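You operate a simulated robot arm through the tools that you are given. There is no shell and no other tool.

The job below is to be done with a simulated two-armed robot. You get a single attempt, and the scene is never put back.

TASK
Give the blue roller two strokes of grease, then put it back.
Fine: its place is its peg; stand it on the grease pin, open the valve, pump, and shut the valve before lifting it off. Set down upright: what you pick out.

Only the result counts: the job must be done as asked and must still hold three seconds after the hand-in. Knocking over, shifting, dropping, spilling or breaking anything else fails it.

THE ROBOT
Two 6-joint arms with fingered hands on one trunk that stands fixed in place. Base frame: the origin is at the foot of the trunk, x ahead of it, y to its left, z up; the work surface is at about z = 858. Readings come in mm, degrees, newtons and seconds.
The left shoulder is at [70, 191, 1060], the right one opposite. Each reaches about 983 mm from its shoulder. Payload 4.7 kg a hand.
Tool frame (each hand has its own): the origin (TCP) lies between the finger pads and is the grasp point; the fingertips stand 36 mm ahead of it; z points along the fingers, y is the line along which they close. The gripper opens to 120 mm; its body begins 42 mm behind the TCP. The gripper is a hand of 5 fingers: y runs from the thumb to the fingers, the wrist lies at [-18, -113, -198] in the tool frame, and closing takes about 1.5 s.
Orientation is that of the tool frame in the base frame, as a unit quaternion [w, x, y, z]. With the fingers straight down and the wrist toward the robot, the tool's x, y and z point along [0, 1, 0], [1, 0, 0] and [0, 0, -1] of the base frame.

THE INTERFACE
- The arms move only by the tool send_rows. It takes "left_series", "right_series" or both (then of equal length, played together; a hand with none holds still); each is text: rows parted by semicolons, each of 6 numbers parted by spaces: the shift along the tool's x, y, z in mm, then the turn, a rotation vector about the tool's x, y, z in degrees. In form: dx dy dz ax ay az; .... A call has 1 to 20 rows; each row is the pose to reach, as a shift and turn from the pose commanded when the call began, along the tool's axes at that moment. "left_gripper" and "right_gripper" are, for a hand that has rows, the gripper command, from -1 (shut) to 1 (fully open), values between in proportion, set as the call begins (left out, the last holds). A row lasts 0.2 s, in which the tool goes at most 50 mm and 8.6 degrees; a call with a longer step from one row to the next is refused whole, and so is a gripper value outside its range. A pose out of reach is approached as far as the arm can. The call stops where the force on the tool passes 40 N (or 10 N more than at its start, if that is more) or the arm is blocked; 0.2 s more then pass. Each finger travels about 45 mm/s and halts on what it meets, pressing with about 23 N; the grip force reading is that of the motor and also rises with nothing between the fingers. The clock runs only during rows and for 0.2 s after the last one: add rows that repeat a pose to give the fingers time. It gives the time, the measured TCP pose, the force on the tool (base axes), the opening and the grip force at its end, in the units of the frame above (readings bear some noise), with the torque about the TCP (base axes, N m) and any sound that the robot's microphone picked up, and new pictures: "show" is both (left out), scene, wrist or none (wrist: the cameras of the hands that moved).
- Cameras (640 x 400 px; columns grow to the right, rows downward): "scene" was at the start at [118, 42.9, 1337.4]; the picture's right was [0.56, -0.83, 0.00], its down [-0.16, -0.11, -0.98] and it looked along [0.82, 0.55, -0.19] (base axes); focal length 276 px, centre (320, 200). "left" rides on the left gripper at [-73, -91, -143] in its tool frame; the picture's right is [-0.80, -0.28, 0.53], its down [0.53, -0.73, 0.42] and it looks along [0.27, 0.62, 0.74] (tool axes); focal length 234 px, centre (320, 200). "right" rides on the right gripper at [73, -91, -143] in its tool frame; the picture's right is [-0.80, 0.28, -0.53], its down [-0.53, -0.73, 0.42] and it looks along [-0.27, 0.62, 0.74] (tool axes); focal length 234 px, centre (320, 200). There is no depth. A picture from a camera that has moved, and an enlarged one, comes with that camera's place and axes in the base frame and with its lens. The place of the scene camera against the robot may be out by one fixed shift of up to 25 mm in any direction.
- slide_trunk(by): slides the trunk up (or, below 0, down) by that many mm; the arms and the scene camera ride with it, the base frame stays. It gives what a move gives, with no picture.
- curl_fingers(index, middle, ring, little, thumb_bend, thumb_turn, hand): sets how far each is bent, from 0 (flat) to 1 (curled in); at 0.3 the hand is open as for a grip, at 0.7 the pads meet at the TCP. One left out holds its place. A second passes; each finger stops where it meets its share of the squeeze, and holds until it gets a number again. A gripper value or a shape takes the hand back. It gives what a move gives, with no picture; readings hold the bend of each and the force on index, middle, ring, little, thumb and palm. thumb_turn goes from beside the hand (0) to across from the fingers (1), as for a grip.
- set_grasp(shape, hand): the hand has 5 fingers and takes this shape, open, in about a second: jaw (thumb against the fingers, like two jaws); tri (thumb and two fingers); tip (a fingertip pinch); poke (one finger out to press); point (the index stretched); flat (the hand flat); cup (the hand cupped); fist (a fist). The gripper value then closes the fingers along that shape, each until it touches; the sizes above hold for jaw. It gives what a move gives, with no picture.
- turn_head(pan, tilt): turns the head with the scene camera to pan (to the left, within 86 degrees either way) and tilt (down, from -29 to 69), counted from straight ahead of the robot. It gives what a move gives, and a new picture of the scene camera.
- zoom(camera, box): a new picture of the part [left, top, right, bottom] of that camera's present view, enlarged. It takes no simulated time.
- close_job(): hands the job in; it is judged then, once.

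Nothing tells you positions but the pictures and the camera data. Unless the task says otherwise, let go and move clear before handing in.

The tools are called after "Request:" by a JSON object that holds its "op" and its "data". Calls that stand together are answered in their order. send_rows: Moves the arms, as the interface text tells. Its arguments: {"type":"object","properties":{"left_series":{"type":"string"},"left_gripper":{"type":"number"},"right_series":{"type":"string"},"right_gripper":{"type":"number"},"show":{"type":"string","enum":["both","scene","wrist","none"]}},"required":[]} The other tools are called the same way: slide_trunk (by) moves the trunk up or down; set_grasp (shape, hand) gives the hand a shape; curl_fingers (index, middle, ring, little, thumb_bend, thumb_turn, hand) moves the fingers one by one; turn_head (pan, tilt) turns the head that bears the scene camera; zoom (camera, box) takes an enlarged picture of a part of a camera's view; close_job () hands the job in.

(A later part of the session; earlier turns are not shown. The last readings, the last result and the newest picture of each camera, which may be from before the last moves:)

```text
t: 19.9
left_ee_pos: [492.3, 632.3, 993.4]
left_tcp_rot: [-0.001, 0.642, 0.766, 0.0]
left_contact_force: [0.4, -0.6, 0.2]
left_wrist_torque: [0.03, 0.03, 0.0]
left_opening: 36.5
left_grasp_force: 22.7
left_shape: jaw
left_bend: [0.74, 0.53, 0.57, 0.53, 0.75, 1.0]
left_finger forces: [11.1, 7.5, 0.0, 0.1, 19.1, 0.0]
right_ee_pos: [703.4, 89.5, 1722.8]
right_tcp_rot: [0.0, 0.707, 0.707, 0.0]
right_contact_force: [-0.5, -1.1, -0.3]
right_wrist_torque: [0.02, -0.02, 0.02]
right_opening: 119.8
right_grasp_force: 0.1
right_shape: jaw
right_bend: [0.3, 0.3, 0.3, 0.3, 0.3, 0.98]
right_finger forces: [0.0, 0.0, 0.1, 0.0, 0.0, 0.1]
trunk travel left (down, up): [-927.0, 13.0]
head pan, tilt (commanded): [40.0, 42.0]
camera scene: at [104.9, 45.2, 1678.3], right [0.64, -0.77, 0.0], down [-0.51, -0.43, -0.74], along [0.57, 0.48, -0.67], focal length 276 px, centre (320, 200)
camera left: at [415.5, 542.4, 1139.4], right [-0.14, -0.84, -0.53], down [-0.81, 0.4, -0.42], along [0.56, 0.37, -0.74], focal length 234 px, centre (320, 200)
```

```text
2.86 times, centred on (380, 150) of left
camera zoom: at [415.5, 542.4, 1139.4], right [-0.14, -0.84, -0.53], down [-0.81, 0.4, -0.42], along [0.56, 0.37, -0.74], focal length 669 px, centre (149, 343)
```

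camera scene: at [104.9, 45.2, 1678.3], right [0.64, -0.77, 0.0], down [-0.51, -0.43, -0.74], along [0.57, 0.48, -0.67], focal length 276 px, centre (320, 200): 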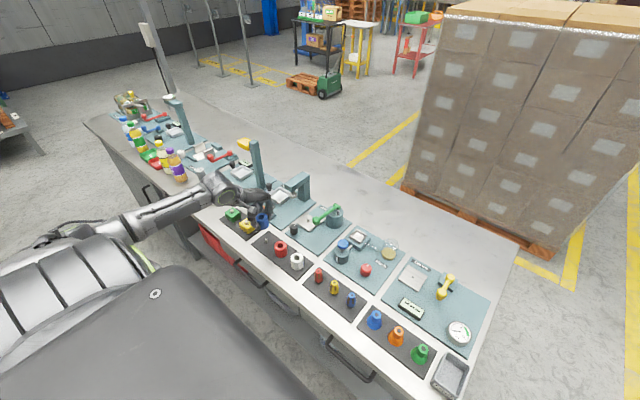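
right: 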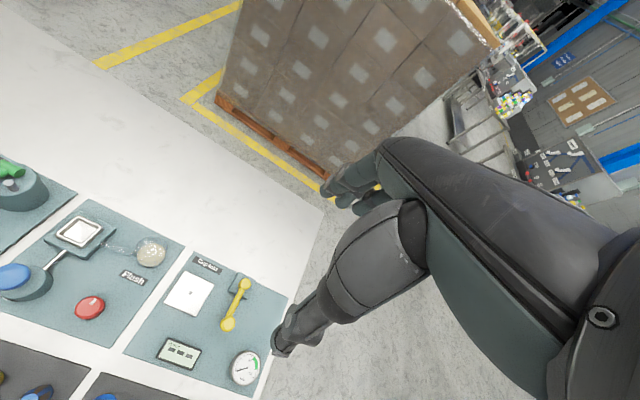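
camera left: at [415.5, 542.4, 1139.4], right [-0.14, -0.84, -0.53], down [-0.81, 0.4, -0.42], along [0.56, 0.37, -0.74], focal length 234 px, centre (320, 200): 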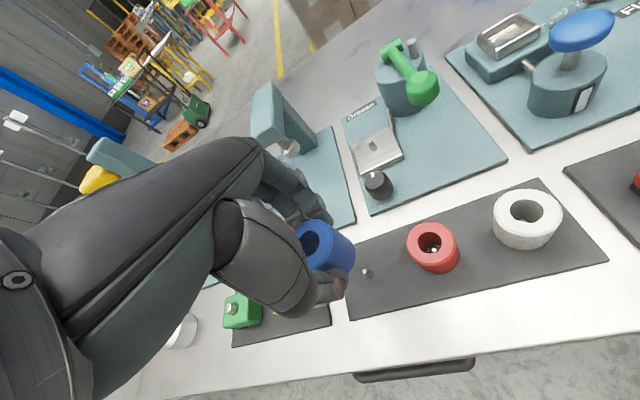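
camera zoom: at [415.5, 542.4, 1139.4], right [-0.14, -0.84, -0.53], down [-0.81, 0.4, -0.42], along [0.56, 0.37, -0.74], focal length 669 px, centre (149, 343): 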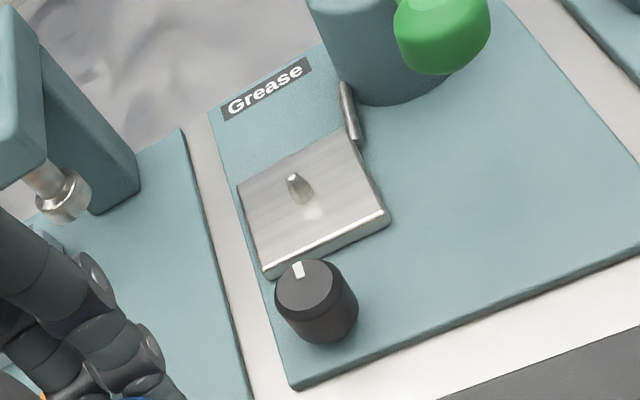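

Roller axis sits about [-3,-2] mm from the TCP. The pin is at about [660,575]; I'll keep the 10° yaw (clears both the lever ball and the pot) and carry the roller over the pin at a safe height.

Request:
{"op": "send_rows", "data": {"left_series": "-14 26.6 0 0 0 0; -28 53.2 0 0 0 0; -42 79.8 0 0 0 0; -56 106.4 0 0 0 0; -70 133 0 0 0 0; -83.8 159.6 0 0 0 0; -83.8 159.6 0 0 0 0", "show": "both"}}

Request:
{"op": "zoom", "data": {"camera": "scene", "box": [260, 150, 380, 260]}}

Request:
{"op": "zoom", "data": {"camera": "left", "box": [280, 180, 400, 300]}}

```text
t: 21.5
left_ee_pos: [663.8, 575.7, 995.5]
left_tcp_rot: [-0.001, 0.642, 0.766, 0.0]
left_contact_force: [-0.4, -0.6, -0.8]
left_wrist_torque: [0.01, 0.01, -0.02]
left_opening: 36.4
left_grasp_force: 23.3
left_shape: jaw
left_bend: [0.74, 0.53, 0.57, 0.53, 0.75, 1.0]
left_finger forces: [11.1, 7.6, 0.1, 0.0, 19.2, 0.0]
right_ee_pos: [701.6, 90.2, 1721.9]
right_tcp_rot: [0.001, 0.707, 0.707, -0.001]
right_contact_force: [0.2, 0.3, 0.6]
right_wrist_torque: [-0.01, -0.02, -0.01]
right_opening: 119.9
right_grasp_force: 0.0
right_shape: jaw
right_bend: [0.3, 0.3, 0.3, 0.3, 0.3, 0.98]
right_finger forces: [0.0, 0.1, 0.0, 0.0, 0.1, 0.0]
trunk travel left (down, up): [-927.0, 13.0]
head pan, tilt (commanded): [40.0, 42.0]
camera scene: at [104.2, 45.4, 1678.3], right [0.64, -0.77, 0.0], down [-0.51, -0.43, -0.74], along [0.57, 0.48, -0.67], focal length 276 px, centre (320, 200)
camera left: at [586.8, 487.5, 1139.5], right [-0.14, -0.84, -0.53], down [-0.81, 0.4, -0.42], along [0.56, 0.37, -0.74], focal length 234 px, centre (320, 200)
```

scene: 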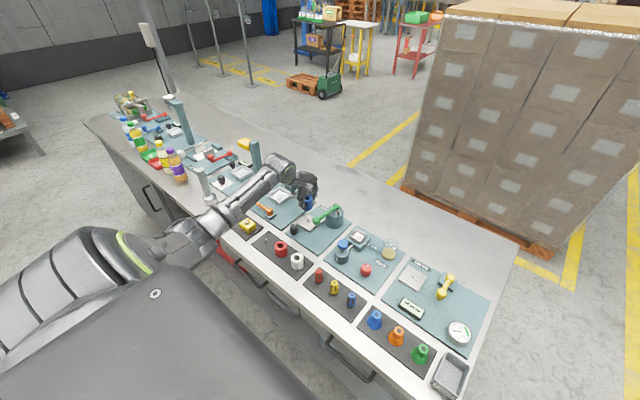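
left: 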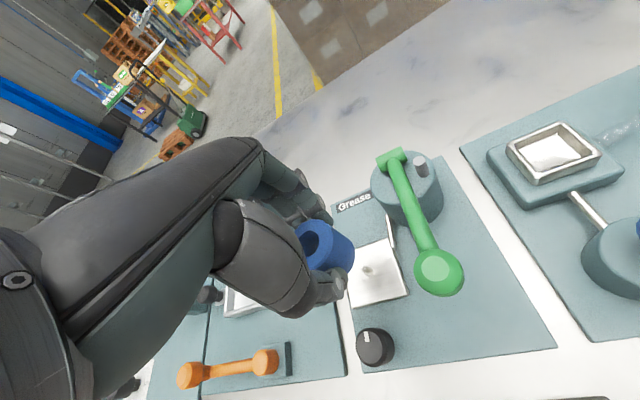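

```text
3.64 times, centred on (320, 205) of scene
camera zoom: at [104.2, 45.4, 1678.3], right [0.64, -0.77, 0.0], down [-0.51, -0.43, -0.74], along [0.57, 0.48, -0.67], focal length 1005 px, centre (320, 182)
```

zoom: 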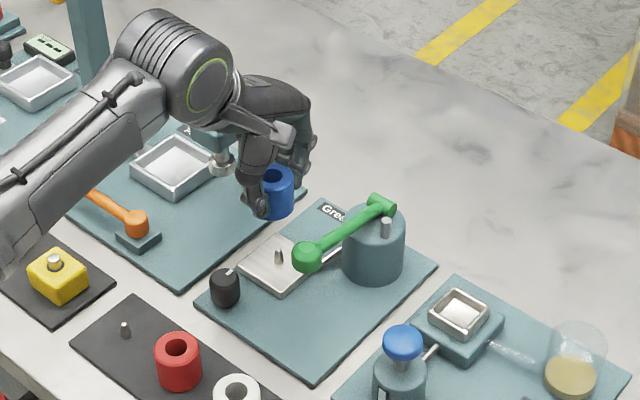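

```text
3.33 times, centred on (340, 240) of left
camera zoom: at [586.8, 487.5, 1139.5], right [-0.14, -0.84, -0.53], down [-0.81, 0.4, -0.42], along [0.56, 0.37, -0.74], focal length 781 px, centre (253, 67)
```

zoom: 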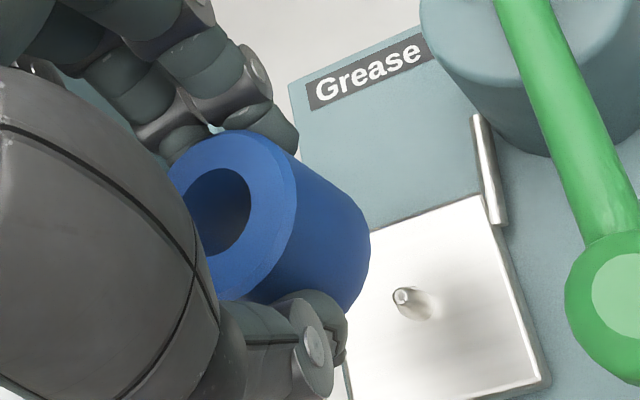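

Pin seen from the same image spot as the peg was, so relative displacement is reliable: TCP should go to about [665.3, 574]. I'll lower to just above the pin tip and check.

Request:
{"op": "send_rows", "data": {"left_series": "-1.9 1.2 16 0 0 0; -1.9 1.2 32 0 0 0; -1.9 1.2 46 0 0 0; -1.9 1.2 46 0 0 0", "show": "both"}}

Request:
{"op": "zoom", "data": {"camera": "scene", "box": [270, 170, 350, 240]}}

Request:
{"op": "zoom", "data": {"camera": "left", "box": [280, 180, 400, 300]}}

```text
t: 22.5
left_ee_pos: [665.5, 574.8, 947.3]
left_tcp_rot: [-0.001, 0.643, 0.766, 0.0]
left_contact_force: [0.2, 0.0, -1.0]
left_wrist_torque: [0.02, -0.03, 0.03]
left_opening: 36.4
left_grasp_force: 23.2
left_shape: jaw
left_bend: [0.74, 0.53, 0.57, 0.53, 0.75, 1.0]
left_finger forces: [11.1, 7.8, 0.0, 0.0, 19.1, 0.1]
right_ee_pos: [701.8, 88.6, 1721.3]
right_tcp_rot: [0.0, 0.707, 0.707, 0.0]
right_contact_force: [-0.3, 0.7, 0.4]
right_wrist_torque: [-0.04, -0.01, -0.02]
right_opening: 120.0
right_grasp_force: 0.0
right_shape: jaw
right_bend: [0.3, 0.3, 0.3, 0.3, 0.3, 0.98]
right_finger forces: [0.1, 0.1, 0.0, 0.0, 0.1, 0.0]
trunk travel left (down, up): [-927.0, 13.0]
head pan, tilt (commanded): [40.0, 42.0]
camera scene: at [105.2, 44.9, 1678.3], right [0.64, -0.77, 0.0], down [-0.51, -0.43, -0.74], along [0.57, 0.48, -0.67], focal length 276 px, centre (320, 200)
camera left: at [588.3, 486.3, 1091.7], right [-0.14, -0.84, -0.53], down [-0.81, 0.4, -0.42], along [0.56, 0.37, -0.74], focal length 234 px, centre (320, 200)
```

scene: 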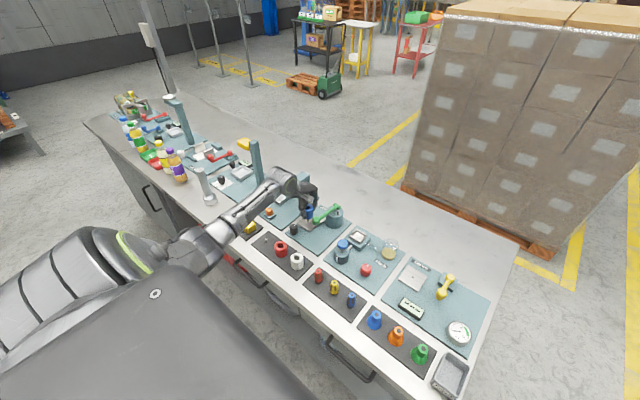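
left: 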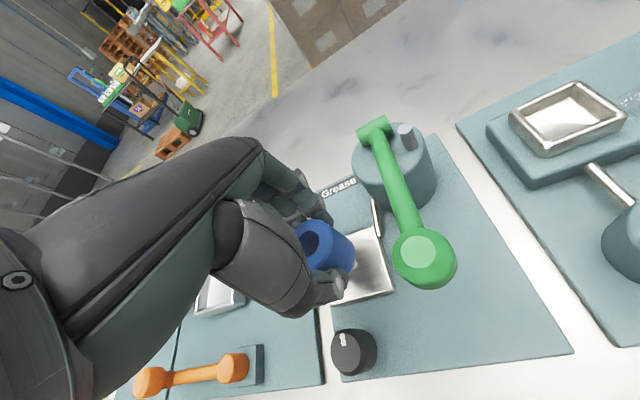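

```text
5.71 times, centred on (310, 205) of scene
camera zoom: at [105.2, 44.9, 1678.3], right [0.64, -0.77, 0.0], down [-0.51, -0.43, -0.74], along [0.57, 0.48, -0.67], focal length 1579 px, centre (377, 171)
```

zoom: 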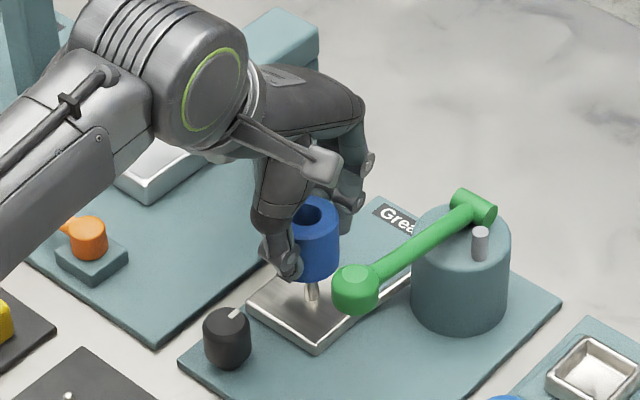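

```text
3.33 times, centred on (340, 240) of left
camera zoom: at [588.3, 486.3, 1091.7], right [-0.14, -0.84, -0.53], down [-0.81, 0.4, -0.42], along [0.56, 0.37, -0.74], focal length 781 px, centre (253, 67)
```

zoom: 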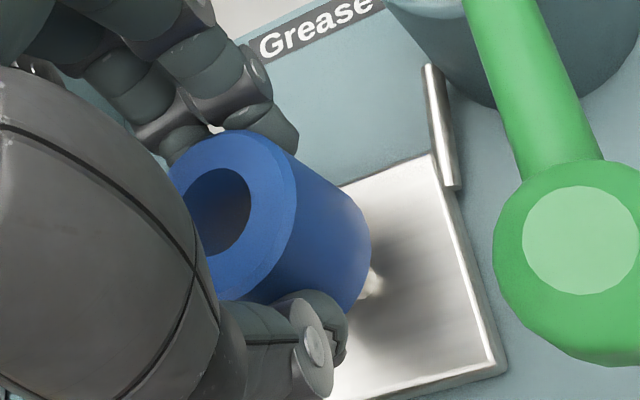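

Request:
{"op": "zoom", "data": {"camera": "scene", "box": [292, 196, 328, 228]}}

Request:
{"op": "zoom", "data": {"camera": "left", "box": [295, 210, 365, 280]}}

```text
12.50 times, centred on (310, 212) of scene
camera zoom: at [105.2, 44.9, 1678.3], right [0.64, -0.77, 0.0], down [-0.51, -0.43, -0.74], along [0.57, 0.48, -0.67], focal length 3455 px, centre (445, 50)
```

zoom: 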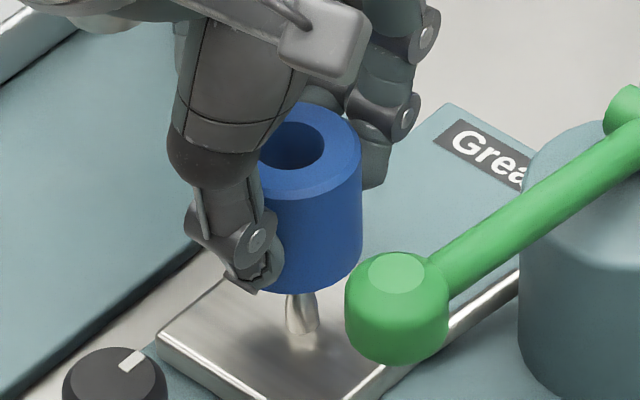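

```text
5.71 times, centred on (330, 245) of left
camera zoom: at [588.3, 486.3, 1091.7], right [-0.14, -0.84, -0.53], down [-0.81, 0.4, -0.42], along [0.56, 0.37, -0.74], focal length 1338 px, centre (263, -57)
```

zoom: 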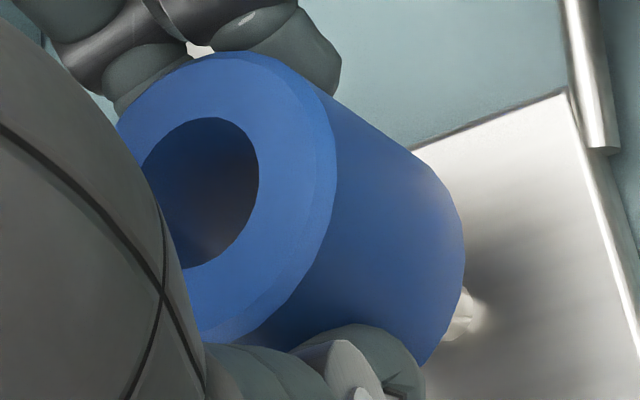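

From both views the roller axis is about 4–5 mm beyond the pin in x and y (the roller is ~40 mm tall, shorter than I first took). I'll correct by [-3.8,-5.2] and re-check.

Request:
{"op": "send_rows", "data": {"left_series": "-4.5 -4.6 0 0 0 0; -4.5 -4.6 0 0 0 0", "show": "wrist"}}

Request:
{"op": "zoom", "data": {"camera": "scene", "box": [292, 196, 328, 228]}}

Request:
{"op": "zoom", "data": {"camera": "left", "box": [295, 210, 365, 280]}}

```text
t: 23.1
left_ee_pos: [662.1, 570.5, 948.8]
left_tcp_rot: [0.0, 0.643, 0.766, 0.0]
left_contact_force: [-0.1, 0.0, 0.0]
left_wrist_torque: [0.03, 0.04, 0.0]
left_opening: 36.6
left_grasp_force: 22.5
left_shape: jaw
left_bend: [0.74, 0.53, 0.57, 0.53, 0.75, 1.0]
left_finger forces: [11.1, 7.7, 0.0, 0.0, 19.0, 0.0]
right_ee_pos: [702.7, 89.7, 1722.5]
right_tcp_rot: [0.001, 0.707, 0.707, 0.0]
right_contact_force: [-0.5, -0.3, 0.2]
right_wrist_torque: [0.0, -0.02, 0.02]
right_opening: 119.9
right_grasp_force: 0.1
right_shape: jaw
right_bend: [0.3, 0.3, 0.3, 0.3, 0.3, 0.98]
right_finger forces: [0.1, 0.1, 0.0, 0.0, 0.1, 0.0]
trunk travel left (down, up): [-927.0, 13.0]
head pan, tilt (commanded): [40.0, 42.0]
camera left: at [584.8, 480.8, 1092.3], right [-0.14, -0.84, -0.53], down [-0.81, 0.4, -0.42], along [0.57, 0.37, -0.74], focal length 234 px, centre (320, 200)
```

left: 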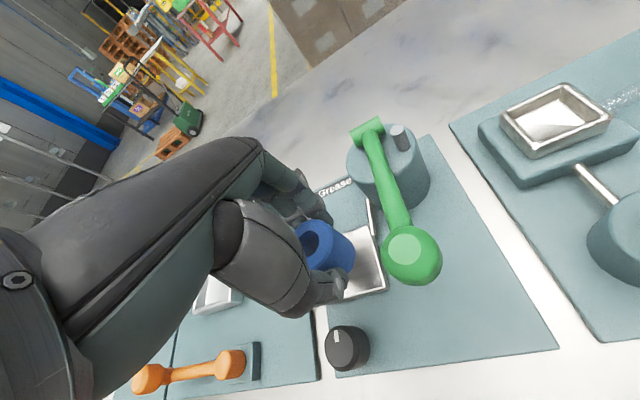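

```text
12.50 times, centred on (310, 212) of scene
camera zoom: at [105.0, 45.0, 1678.3], right [0.64, -0.77, 0.0], down [-0.51, -0.43, -0.74], along [0.57, 0.48, -0.67], focal length 3455 px, centre (445, 50)
```

zoom: 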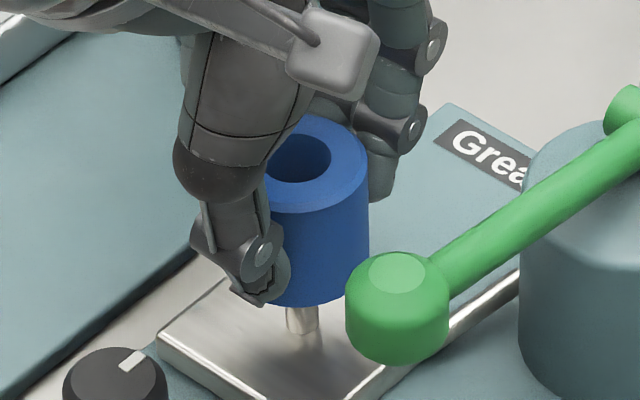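

```text
5.71 times, centred on (330, 245) of left
camera zoom: at [584.8, 480.8, 1092.3], right [-0.14, -0.84, -0.53], down [-0.81, 0.4, -0.42], along [0.57, 0.37, -0.74], focal length 1338 px, centre (263, -57)
```

zoom: 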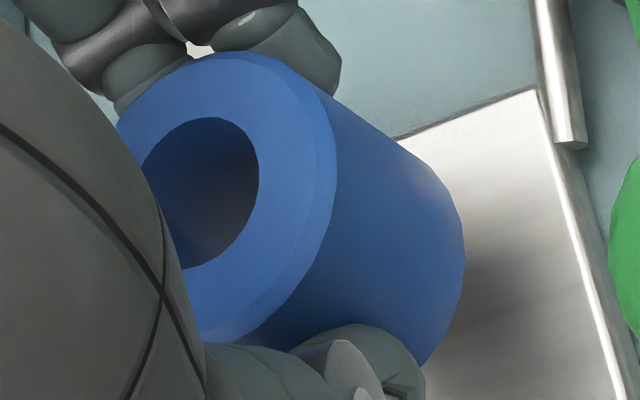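

Roller axis now lines up with the pin in both views. Lowering onto the pin, stopping just short of the expected tray contact.

Request:
{"op": "send_rows", "data": {"left_series": "0 0 8 0 0 0; 0 0 16 0 0 0; 0 0 24 0 0 0; 0 0 30 0 0 0; 0 0 30 0 0 0", "show": "none"}}

Request:
{"op": "zoom", "data": {"camera": "scene", "box": [292, 196, 328, 228]}}

```text
t: 24.3
left_ee_pos: [663.0, 568.4, 919.3]
left_tcp_rot: [-0.001, 0.644, 0.765, 0.0]
left_contact_force: [0.2, 0.2, 0.3]
left_wrist_torque: [-0.02, -0.02, -0.01]
left_opening: 36.4
left_grasp_force: 22.7
left_shape: jaw
left_bend: [0.74, 0.53, 0.57, 0.53, 0.75, 1.0]
left_finger forces: [11.1, 7.7, 0.0, 0.0, 19.1, 0.1]
right_ee_pos: [702.2, 88.4, 1721.3]
right_tcp_rot: [0.0, 0.707, 0.707, -0.001]
right_contact_force: [0.5, 0.4, 0.1]
right_wrist_torque: [-0.03, 0.0, -0.01]
right_opening: 120.0
right_grasp_force: 0.2
right_shape: jaw
right_bend: [0.3, 0.3, 0.3, 0.3, 0.3, 0.98]
right_finger forces: [0.1, 0.1, 0.0, 0.0, 0.0, 0.1]
trunk travel left (down, up): [-927.0, 13.0]
head pan, tilt (commanded): [40.0, 42.0]
```

```text
12.50 times, centred on (310, 212) of scene
camera zoom: at [104.8, 45.0, 1678.3], right [0.64, -0.77, 0.0], down [-0.51, -0.43, -0.74], along [0.57, 0.48, -0.67], focal length 3455 px, centre (445, 50)
```

zoom: 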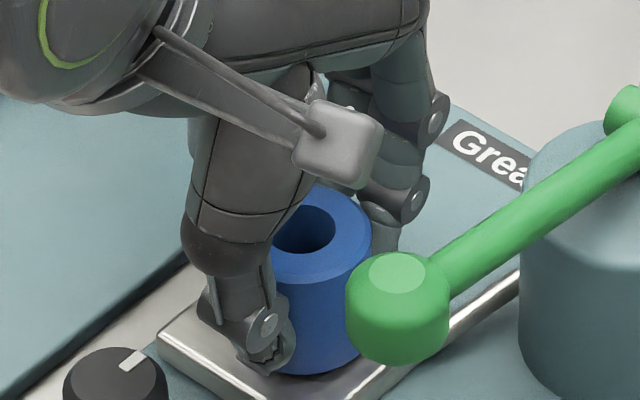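

No force with the roller bottom already below pin-tip height, so the pin is inside the bore. Lowering the last few millimetres.

Request:
{"op": "send_rows", "data": {"left_series": "0 0 2 0 0 0; 0 0 4 0 0 0; 0 0 4 0 0 0", "show": "none"}}

```text
t: 25.1
left_ee_pos: [661.9, 568.8, 916.9]
left_tcp_rot: [0.0, 0.643, 0.766, 0.002]
left_contact_force: [-1.2, 1.1, 13.3]
left_wrist_torque: [0.03, -0.06, 0.0]
left_opening: 37.1
left_grasp_force: 23.2
left_shape: jaw
left_bend: [0.74, 0.53, 0.57, 0.53, 0.75, 1.0]
left_finger forces: [12.0, 9.0, 0.1, 0.0, 21.5, 0.1]
right_ee_pos: [700.0, 87.4, 1723.7]
right_tcp_rot: [0.0, 0.707, 0.707, 0.001]
right_contact_force: [0.1, -0.1, 0.0]
right_wrist_torque: [0.01, -0.02, 0.01]
right_opening: 119.6
right_grasp_force: 0.1
right_shape: jaw
right_bend: [0.3, 0.3, 0.3, 0.3, 0.3, 0.98]
right_finger forces: [0.1, 0.0, 0.1, 0.0, 0.0, 0.1]
trunk travel left (down, up): [-927.0, 13.0]
head pan, tilt (commanded): [40.0, 42.0]
```

Contact with the tray (13 N). Releasing the roller with a modest opening, then lifting clear.

Request:
{"op": "send_rows", "data": {"left_series": "0 0 -1 0 0 0; 0 0 -1 0 0 0; 0 0 -1 0 0 0; 0 0 -1 0 0 0; 0 0 -1 0 0 0; 0 0 -1 0 0 0; 0 0 -1 0 0 0", "left_gripper": 0.3, "show": "wrist"}}

Request:
{"op": "zoom", "data": {"camera": "scene", "box": [280, 180, 350, 240]}}

```text
t: 26.7
left_ee_pos: [661.6, 571.0, 915.9]
left_tcp_rot: [0.0, 0.643, 0.766, 0.0]
left_contact_force: [0.0, 0.7, -0.4]
left_wrist_torque: [0.02, 0.0, 0.02]
left_opening: 77.9
left_grasp_force: 0.2
left_shape: jaw
left_bend: [0.28, 0.39, 0.36, 0.36, 0.63, 1.0]
left_finger forces: [0.0, 0.0, 0.0, 0.1, 0.0, 0.0]
right_ee_pos: [702.4, 89.7, 1722.1]
right_tcp_rot: [0.0, 0.708, 0.707, 0.001]
right_contact_force: [-0.2, -0.7, 0.3]
right_wrist_torque: [0.0, -0.01, 0.01]
right_opening: 119.7
right_grasp_force: 0.0
right_shape: jaw
right_bend: [0.3, 0.3, 0.3, 0.3, 0.3, 0.98]
right_finger forces: [0.0, 0.0, 0.1, 0.1, 0.0, 0.0]
trunk travel left (down, up): [-927.0, 13.0]
head pan, tilt (commanded): [40.0, 42.0]
camera left: at [584.9, 480.9, 1059.1], right [-0.14, -0.84, -0.53], down [-0.81, 0.4, -0.42], along [0.57, 0.37, -0.74], focal length 234 px, centre (320, 200)
```

left: 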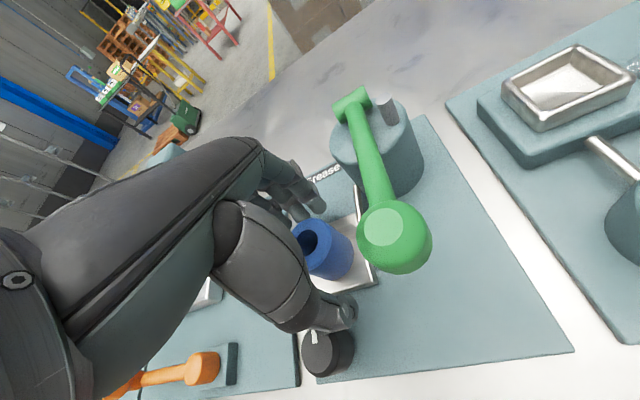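

```text
6.67 times, centred on (315, 210) of scene
camera zoom: at [104.7, 44.9, 1678.3], right [0.64, -0.77, 0.0], down [-0.51, -0.43, -0.74], along [0.57, 0.48, -0.67], focal length 1842 px, centre (353, 133)
```

zoom: 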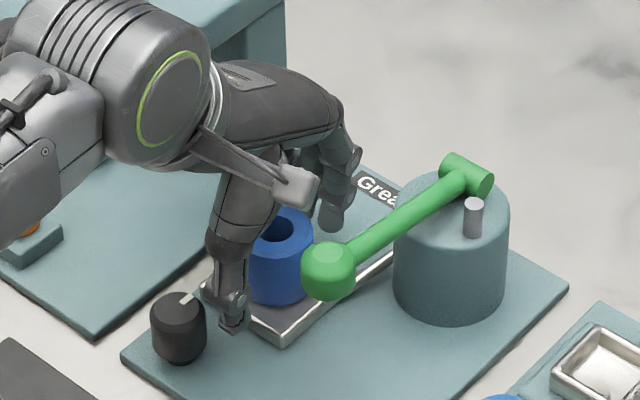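

Roller released upright on the pin. Lifting the hand straight up.

Request:
{"op": "send_rows", "data": {"left_series": "0 0 -10 0 0 0; 0 0 -30 0 0 0; 0 0 -60 0 0 0; 0 0 -100 0 0 0; 0 0 -140 0 0 0; 0 0 -140 0 0 0", "show": "both"}}

Request:
{"op": "zoom", "data": {"camera": "scene", "box": [280, 190, 350, 250]}}

```text
t: 28.1
left_ee_pos: [660.7, 570.1, 1054.3]
left_tcp_rot: [-0.001, 0.643, 0.766, 0.0]
left_contact_force: [1.0, 0.1, -0.1]
left_wrist_torque: [-0.02, 0.01, 0.01]
left_opening: 77.4
left_grasp_force: 0.0
left_shape: jaw
left_bend: [0.28, 0.39, 0.36, 0.36, 0.63, 1.0]
left_finger forces: [0.0, 0.0, 0.1, 0.0, 0.1, 0.0]
right_ee_pos: [702.3, 88.6, 1722.0]
right_tcp_rot: [0.0, 0.708, 0.707, 0.0]
right_contact_force: [0.8, -0.6, -0.2]
right_wrist_torque: [0.03, -0.01, 0.02]
right_opening: 120.4
right_grasp_force: 0.1
right_shape: jaw
right_bend: [0.3, 0.3, 0.3, 0.3, 0.3, 0.98]
right_finger forces: [0.1, 0.1, 0.0, 0.0, 0.0, 0.0]
trunk travel left (down, up): [-927.0, 13.0]
head pan, tilt (commanded): [40.0, 42.0]
camera scene: at [105.2, 45.1, 1678.3], right [0.64, -0.77, 0.0], down [-0.51, -0.43, -0.74], along [0.57, 0.48, -0.67], focal length 276 px, centre (320, 200)
camera left: at [583.7, 481.7, 1198.8], right [-0.14, -0.84, -0.53], down [-0.81, 0.4, -0.42], along [0.56, 0.37, -0.74], focal length 234 px, centre (320, 200)
```

scene: 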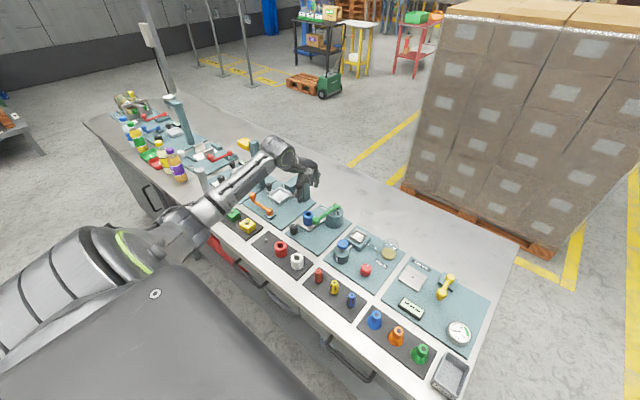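
left: 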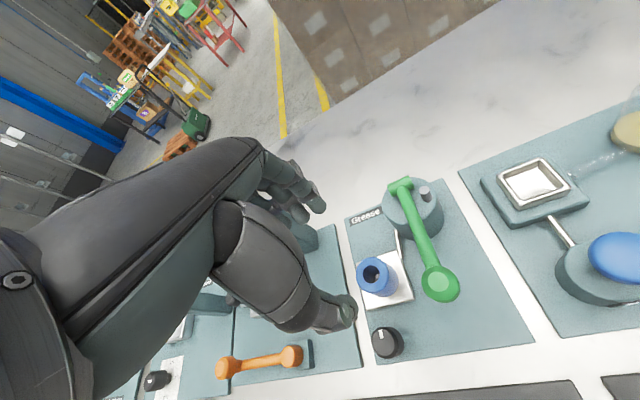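

```text
6.67 times, centred on (315, 220) of scene
camera zoom: at [105.2, 45.1, 1678.3], right [0.64, -0.77, 0.0], down [-0.51, -0.43, -0.74], along [0.57, 0.48, -0.67], focal length 1842 px, centre (353, 67)
```

zoom: 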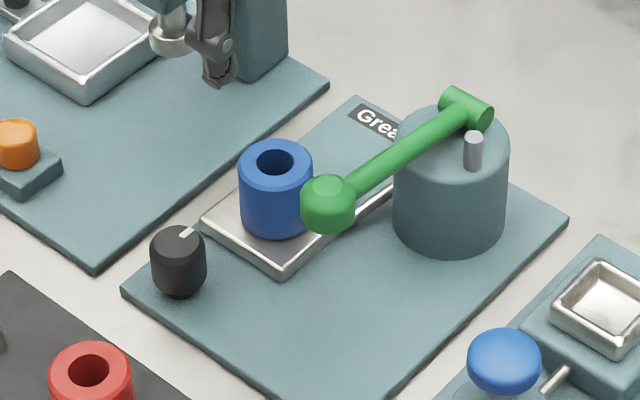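

The roller stands properly on the pin. Now I measure the knob (valve) precisely.

Request:
{"op": "zoom", "data": {"camera": "left", "box": [340, 220, 440, 380]}}

Request:
{"op": "zoom", "data": {"camera": "scene", "box": [284, 208, 324, 240]}}

```text
2.50 times, centred on (390, 300) of left
camera zoom: at [583.7, 481.7, 1198.8], right [-0.14, -0.84, -0.53], down [-0.81, 0.4, -0.42], along [0.56, 0.37, -0.74], focal length 585 px, centre (145, -50)
```

zoom: 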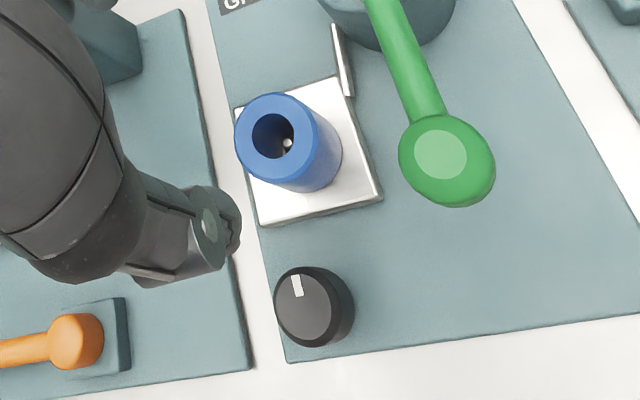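

```text
12.50 times, centred on (304, 224) of scene
camera zoom: at [105.2, 45.1, 1678.3], right [0.64, -0.77, 0.0], down [-0.51, -0.43, -0.74], along [0.57, 0.48, -0.67], focal length 3455 px, centre (520, -100)
```

zoom: 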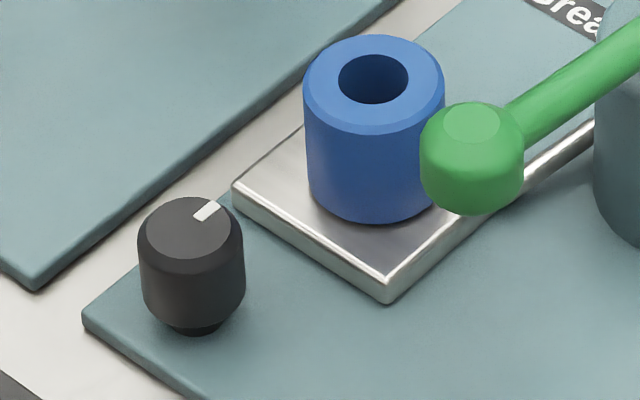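

Knob resolves to about [591,583], top z≈898, Ø≈32, mark still pointing away (+x). Before gripping it I want to understand the finger layout, so I'll look at the hand itself.

Request:
{"op": "zoom", "data": {"camera": "scene", "box": [250, 130, 350, 210]}}

Request:
{"op": "set_grasp", "data": {"hand": "left", "shape": "tri"}}

Request:
{"op": "zoom", "data": {"camera": "scene", "box": [250, 130, 350, 210]}}

Request:
{"op": "zoom", "data": {"camera": "left", "box": [180, 120, 420, 360]}}

```text
5.00 times, centred on (300, 170) of scene
camera zoom: at [105.2, 45.1, 1678.3], right [0.64, -0.77, 0.0], down [-0.51, -0.43, -0.74], along [0.57, 0.48, -0.67], focal length 1382 px, centre (420, 350)
```

zoom: 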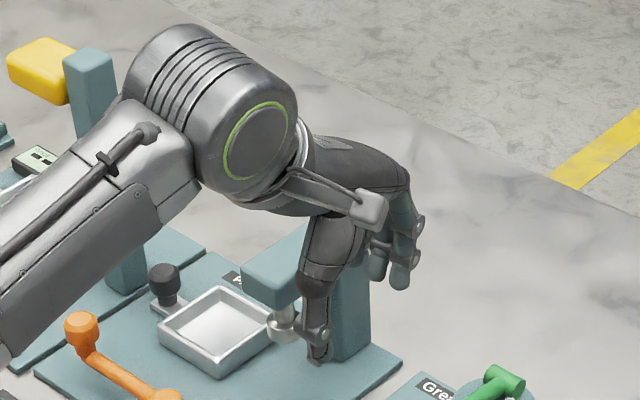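

```text
t: 29.0
left_ee_pos: [661.5, 569.3, 1054.5]
left_tcp_rot: [0.001, 0.643, 0.766, -0.001]
left_contact_force: [-0.5, -0.1, 0.8]
left_wrist_torque: [0.0, 0.01, 0.0]
left_opening: 119.8
left_grasp_force: 0.1
left_shape: tri
left_bend: [0.3, 0.3, 0.99, 0.99, 0.3, 0.98]
left_finger forces: [0.0, 0.1, 0.1, 0.0, 0.0, 0.0]
right_ee_pos: [703.0, 89.0, 1722.0]
right_tcp_rot: [0.0, 0.708, 0.707, 0.0]
right_contact_force: [-1.0, 0.1, -0.2]
right_wrist_torque: [-0.01, -0.01, -0.03]
right_opening: 119.7
right_grasp_force: 0.0
right_shape: jaw
right_bend: [0.3, 0.3, 0.3, 0.3, 0.3, 0.98]
right_finger forces: [0.1, 0.1, 0.0, 0.0, 0.1, 0.1]
trunk travel left (down, up): [-927.0, 13.0]
head pan, tilt (commanded): [40.0, 42.0]
```

```text
5.00 times, centred on (300, 170) of scene
camera zoom: at [104.8, 45.0, 1678.3], right [0.64, -0.77, 0.0], down [-0.51, -0.43, -0.74], along [0.57, 0.48, -0.67], focal length 1382 px, centre (420, 350)
```

zoom: 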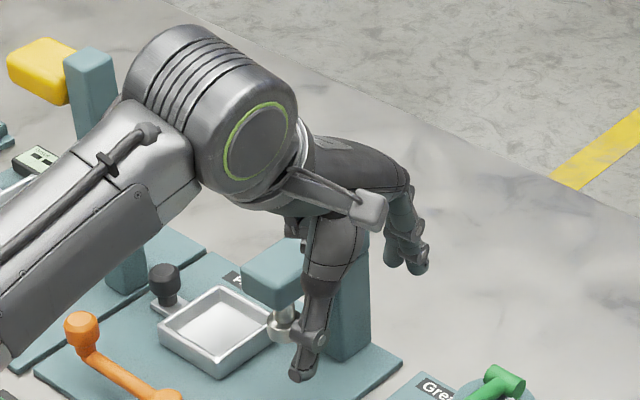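

```text
1.67 times, centred on (300, 240) of left
camera zoom: at [583.5, 481.7, 1198.6], right [-0.14, -0.84, -0.53], down [-0.81, 0.4, -0.42], along [0.56, 0.37, -0.74], focal length 390 px, centre (353, 133)
```

zoom: 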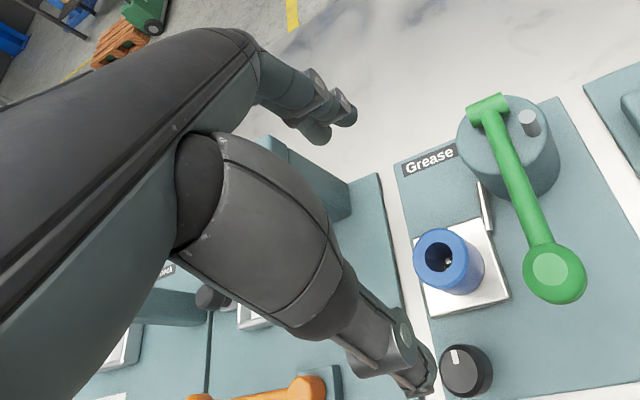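

Index is on the right (−y) side, the middle finger lies in line with the thumb. For the knob I'll use just middle finger + thumb as a narrow pinch, with the other fingers curled away from the roller.

Request:
{"op": "curl_fingers", "data": {"hand": "left", "index": 0.99, "middle": 0.42, "ring": 0.99, "little": 0.99, "thumb_bend": 0.6, "thumb_turn": 1}}

Request:
{"op": "zoom", "data": {"camera": "scene", "box": [280, 150, 340, 200]}}

Request:
{"op": "zoom", "data": {"camera": "left", "box": [180, 120, 420, 360]}}

```text
t: 30.0
left_ee_pos: [660.7, 569.8, 1056.2]
left_tcp_rot: [0.0, 0.643, 0.766, 0.0]
left_contact_force: [0.4, -0.2, 0.5]
left_wrist_torque: [0.0, 0.02, 0.01]
left_opening: 46.9
left_grasp_force: 0.0
left_shape: fingers
left_bend: [0.93, 0.42, 0.99, 0.99, 0.59, 1.0]
left_finger forces: [0.1, 0.0, 0.0, 0.0, 0.0, 0.1]
right_ee_pos: [701.9, 89.0, 1723.2]
right_tcp_rot: [0.001, 0.707, 0.707, 0.0]
right_contact_force: [-0.2, -0.7, 0.6]
right_wrist_torque: [0.02, -0.03, -0.01]
right_opening: 119.7
right_grasp_force: 0.1
right_shape: jaw
right_bend: [0.3, 0.3, 0.3, 0.3, 0.3, 0.98]
right_finger forces: [0.0, 0.1, 0.1, 0.1, 0.0, 0.1]
trunk travel left (down, up): [-927.0, 13.0]
head pan, tilt (commanded): [40.0, 42.0]
```

```text
8.00 times, centred on (310, 175) of scene
camera zoom: at [104.8, 45.0, 1678.3], right [0.64, -0.77, 0.0], down [-0.51, -0.43, -0.74], along [0.57, 0.48, -0.67], focal length 2211 px, centre (400, 400)
```

zoom: 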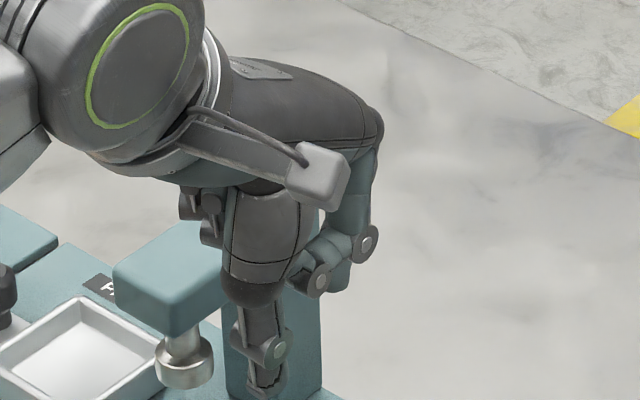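

```text
1.67 times, centred on (300, 240) of left
camera zoom: at [583.6, 481.7, 1198.6], right [-0.14, -0.84, -0.53], down [-0.81, 0.4, -0.42], along [0.56, 0.37, -0.74], focal length 390 px, centre (353, 133)
```

zoom: 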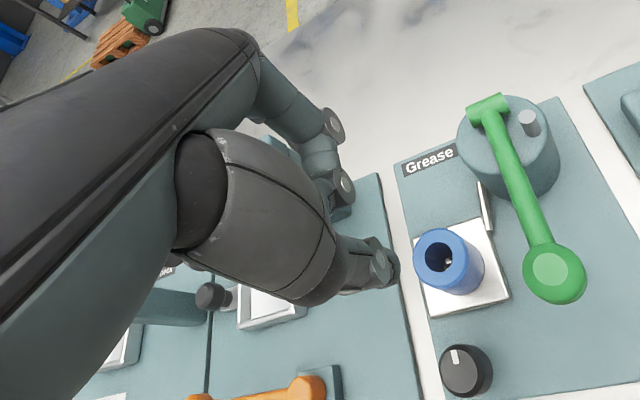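

Now I'll set the middle finger closer (so it fits between knob and roller), move above the knob with yaw 0.

Request:
{"op": "curl_fingers", "data": {"hand": "left", "middle": 0.54, "thumb_bend": 0.6}}

Request:
{"op": "send_rows", "data": {"left_series": "8 -22 20 0 0 3; 16.5 -44 40 0 0 6; 25.1 -66.5 60 0 0 10; 25.1 -66.5 82 0 0 10; 25.1 -66.5 82 0 0 10", "show": "both"}}

Request:
{"op": "zoom", "data": {"camera": "scene", "box": [270, 180, 350, 250]}}

```text
t: 31.0
left_ee_pos: [659.7, 570.6, 1055.3]
left_tcp_rot: [0.0, 0.642, 0.767, 0.0]
left_contact_force: [0.1, 0.5, 0.3]
left_wrist_torque: [0.04, -0.01, 0.01]
left_opening: 60.8
left_grasp_force: 0.0
left_shape: fingers
left_bend: [0.99, 0.54, 0.99, 0.99, 0.6, 1.0]
left_finger forces: [0.0, 0.1, 0.1, 0.0, 0.1, 0.0]
right_ee_pos: [702.4, 89.2, 1722.5]
right_tcp_rot: [0.001, 0.707, 0.707, 0.0]
right_contact_force: [0.0, 0.2, 0.0]
right_wrist_torque: [0.01, -0.02, -0.02]
right_opening: 119.9
right_grasp_force: 0.0
right_shape: jaw
right_bend: [0.3, 0.3, 0.3, 0.3, 0.3, 0.98]
right_finger forces: [0.1, 0.0, 0.0, 0.0, 0.0, 0.0]
trunk travel left (down, up): [-927.0, 13.0]
head pan, tilt (commanded): [40.0, 42.0]
```

```text
t: 32.2
left_ee_pos: [589.9, 582.0, 973.2]
left_tcp_rot: [-0.001, 0.708, 0.706, 0.0]
left_contact_force: [0.4, -0.5, -0.6]
left_wrist_torque: [0.01, -0.01, -0.01]
left_opening: 60.6
left_grasp_force: 0.1
left_shape: fingers
left_bend: [0.99, 0.54, 0.99, 0.99, 0.6, 1.0]
left_finger forces: [0.0, 0.1, 0.1, 0.0, 0.0, 0.0]
right_ee_pos: [702.2, 89.1, 1722.1]
right_tcp_rot: [0.0, 0.707, 0.707, -0.001]
right_contact_force: [0.5, -0.4, 0.0]
right_wrist_torque: [-0.05, -0.02, 0.0]
right_opening: 119.8
right_grasp_force: 0.0
right_shape: jaw
right_bend: [0.3, 0.3, 0.3, 0.3, 0.3, 0.98]
right_finger forces: [0.0, 0.1, 0.1, 0.0, 0.0, 0.0]
trunk travel left (down, up): [-927.0, 13.0]
head pan, tilt (commanded): [40.0, 42.0]
camera scene: at [105.1, 45.0, 1678.3], right [0.64, -0.77, 0.0], down [-0.51, -0.43, -0.74], along [0.57, 0.48, -0.67], focal length 276 px, centre (320, 200)
camera left: at [499.4, 508.2, 1117.7], right [-0.28, -0.8, -0.53], down [-0.73, 0.53, -0.42], along [0.62, 0.27, -0.74], focal length 234 px, centre (320, 200)
```

scene: 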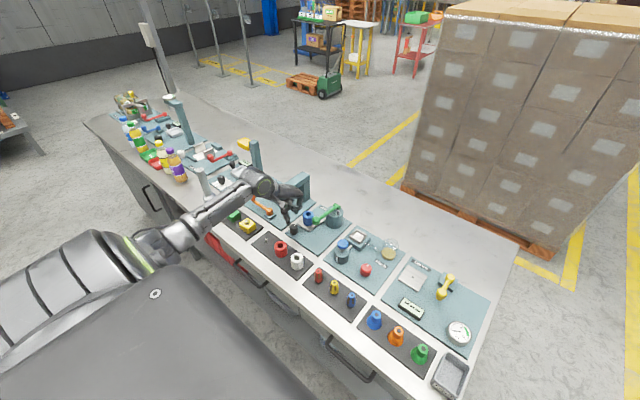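
left: 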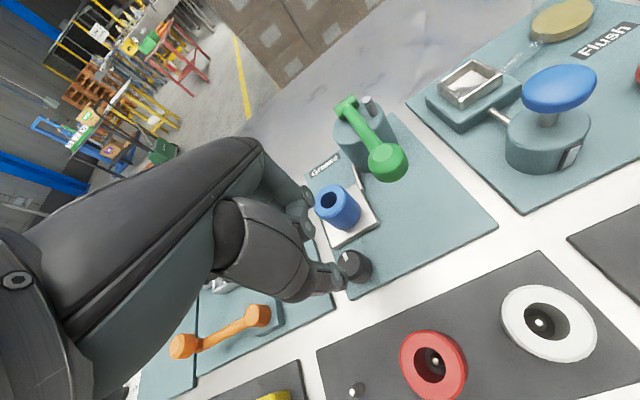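

```text
5.71 times, centred on (310, 215) of scene
camera zoom: at [105.1, 45.0, 1678.3], right [0.64, -0.77, 0.0], down [-0.51, -0.43, -0.74], along [0.57, 0.48, -0.67], focal length 1579 px, centre (377, 114)
```

zoom: 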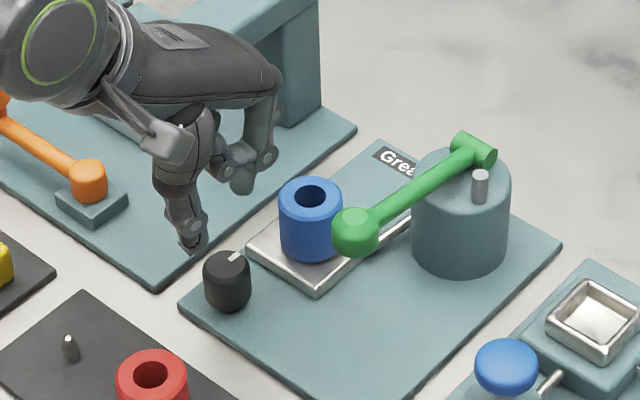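

Request:
{"op": "zoom", "data": {"camera": "scene", "box": [286, 194, 326, 228]}}

Request:
{"op": "zoom", "data": {"camera": "left", "box": [270, 160, 390, 310]}}

```text
11.76 times, centred on (306, 211) of scene
camera zoom: at [105.1, 45.0, 1678.3], right [0.64, -0.77, 0.0], down [-0.51, -0.43, -0.74], along [0.57, 0.48, -0.67], focal length 3252 px, centre (485, 71)
```

zoom: 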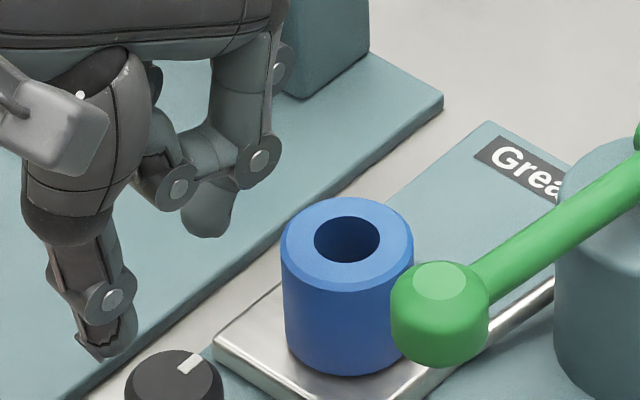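

```text
2.67 times, centred on (330, 235) of left
camera zoom: at [499.4, 508.2, 1117.7], right [-0.28, -0.8, -0.53], down [-0.73, 0.53, -0.42], along [0.62, 0.27, -0.74], focal length 624 px, centre (293, 107)
```

zoom: 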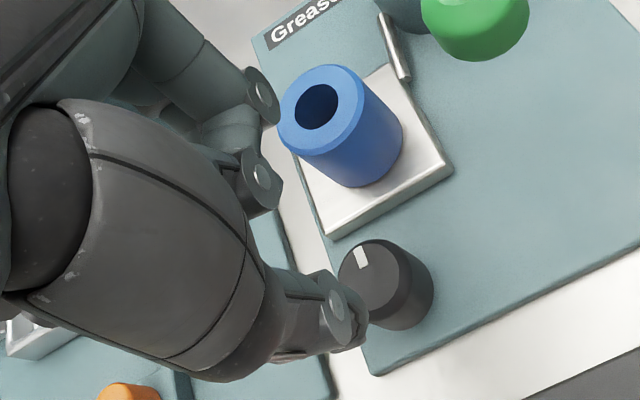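

The pinch is tighter than I assumed, so I open both digits a little before descending.

Request:
{"op": "curl_fingers", "data": {"hand": "left", "middle": 0.48, "thumb_bend": 0.52}}

Request:
{"op": "zoom", "data": {"camera": "scene", "box": [286, 194, 326, 228]}}

Request:
{"op": "zoom", "data": {"camera": "left", "box": [270, 160, 390, 310]}}

```text
t: 33.2
left_ee_pos: [590.7, 581.2, 974.4]
left_tcp_rot: [0.0, 0.707, 0.707, 0.001]
left_contact_force: [-0.6, 0.5, -0.2]
left_wrist_torque: [0.0, 0.01, 0.02]
left_opening: 64.7
left_grasp_force: 0.0
left_shape: fingers
left_bend: [0.99, 0.48, 0.99, 0.99, 0.52, 1.0]
left_finger forces: [0.0, 0.0, 0.0, 0.0, 0.1, 0.1]
right_ee_pos: [703.0, 89.1, 1723.0]
right_tcp_rot: [0.001, 0.707, 0.707, 0.001]
right_contact_force: [-0.1, -0.3, 0.6]
right_wrist_torque: [-0.02, -0.03, 0.01]
right_opening: 119.9
right_grasp_force: 0.1
right_shape: jaw
right_bend: [0.3, 0.3, 0.3, 0.3, 0.3, 0.98]
right_finger forces: [0.1, 0.0, 0.1, 0.1, 0.0, 0.0]
trunk travel left (down, up): [-927.0, 13.0]
head pan, tilt (commanded): [40.0, 42.0]
```

```text
11.76 times, centred on (306, 211) of scene
camera zoom: at [104.8, 45.0, 1678.3], right [0.64, -0.77, 0.0], down [-0.51, -0.43, -0.74], along [0.57, 0.48, -0.67], focal length 3252 px, centre (485, 71)
```

zoom: 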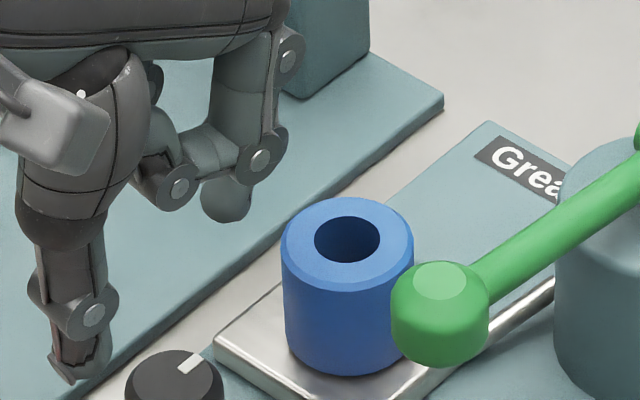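

```text
2.67 times, centred on (330, 235) of left
camera zoom: at [499.5, 508.0, 1118.0], right [-0.28, -0.8, -0.53], down [-0.73, 0.53, -0.42], along [0.62, 0.27, -0.74], focal length 624 px, centre (293, 107)
```

zoom: 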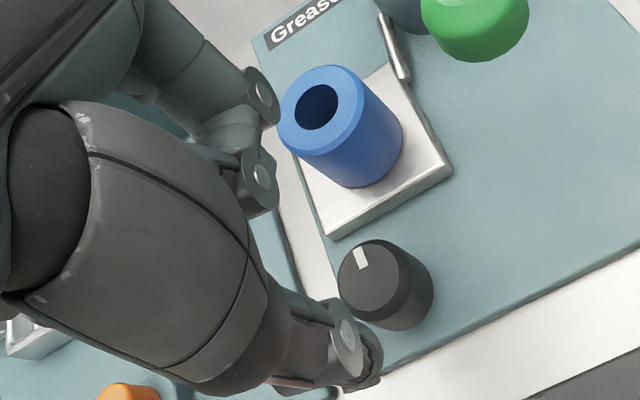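

Now thumb tip ≈ −45 mm and middle fingertip ≈ +33 mm around the TCP – good clearance. Descending around the knob.

Request:
{"op": "send_rows", "data": {"left_series": "1.2 0 20 0 0 0; 1.2 0 40 0 0 0; 1.2 0 56 0 0 0; 1.2 0 66 0 0 0; 1.2 0 72 0 0 0; 1.2 0 72 0 0 0", "show": "wrist"}}

Request:
{"op": "zoom", "data": {"camera": "scene", "box": [280, 200, 330, 242]}}

Request:
{"op": "zoom", "data": {"camera": "left", "box": [270, 160, 390, 310]}}

```text
t: 34.6
left_ee_pos: [594.7, 583.3, 907.0]
left_tcp_rot: [0.001, 0.708, 0.706, 0.005]
left_contact_force: [3.8, 4.1, 29.4]
left_wrist_torque: [0.39, -1.35, 0.12]
left_opening: 64.5
left_grasp_force: 14.9
left_shape: fingers
left_bend: [0.99, 0.44, 0.99, 0.99, 0.52, 1.0]
left_finger forces: [0.1, 29.6, 0.0, 0.0, 0.0, 0.1]
right_ee_pos: [699.6, 86.5, 1724.6]
right_tcp_rot: [0.0, 0.707, 0.707, 0.001]
right_contact_force: [0.2, -0.3, -0.4]
right_wrist_torque: [-0.02, -0.03, 0.0]
right_opening: 120.0
right_grasp_force: 0.1
right_shape: jaw
right_bend: [0.3, 0.3, 0.3, 0.3, 0.3, 0.98]
right_finger forces: [0.1, 0.0, 0.1, 0.1, 0.0, 0.0]
trunk travel left (down, up): [-927.0, 13.0]
head pan, tilt (commanded): [40.0, 42.0]
camera left: at [501.4, 508.4, 1049.9], right [-0.28, -0.8, -0.53], down [-0.73, 0.54, -0.43], along [0.63, 0.27, -0.73], focal length 234 px, centre (320, 200)
```

left: 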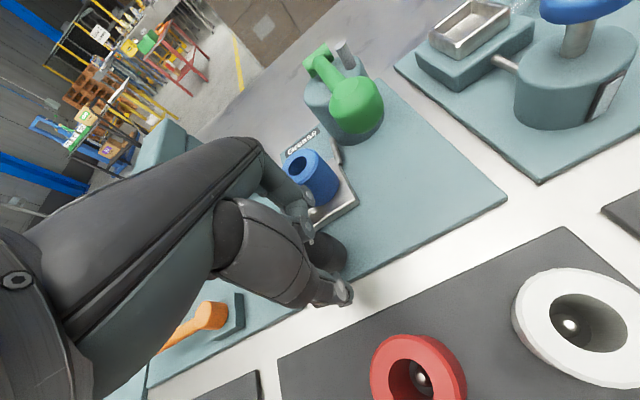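

```text
9.52 times, centred on (305, 221) of scene
camera zoom: at [101.5, 42.3, 1679.0], right [0.64, -0.77, 0.0], down [-0.51, -0.43, -0.74], along [0.57, 0.48, -0.67], focal length 2632 px, centre (463, 0)
```

zoom: 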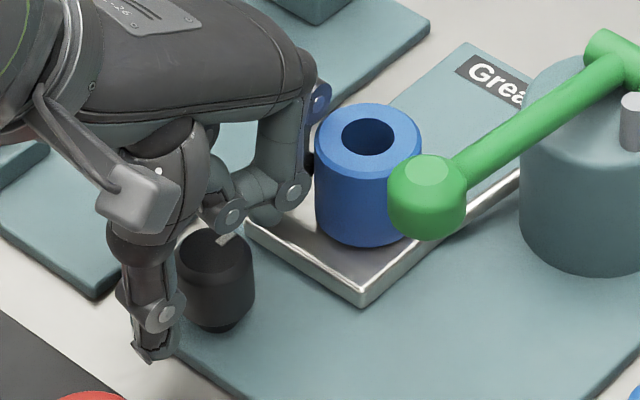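

```text
2.67 times, centred on (330, 235) of left
camera zoom: at [501.4, 508.4, 1049.9], right [-0.28, -0.8, -0.53], down [-0.73, 0.54, -0.43], along [0.63, 0.27, -0.73], focal length 624 px, centre (293, 107)
```

zoom: 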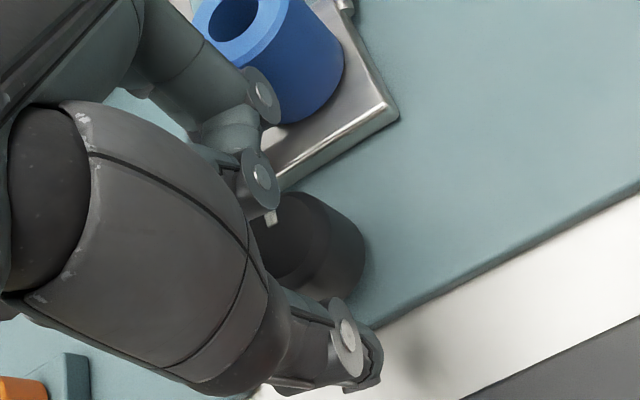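

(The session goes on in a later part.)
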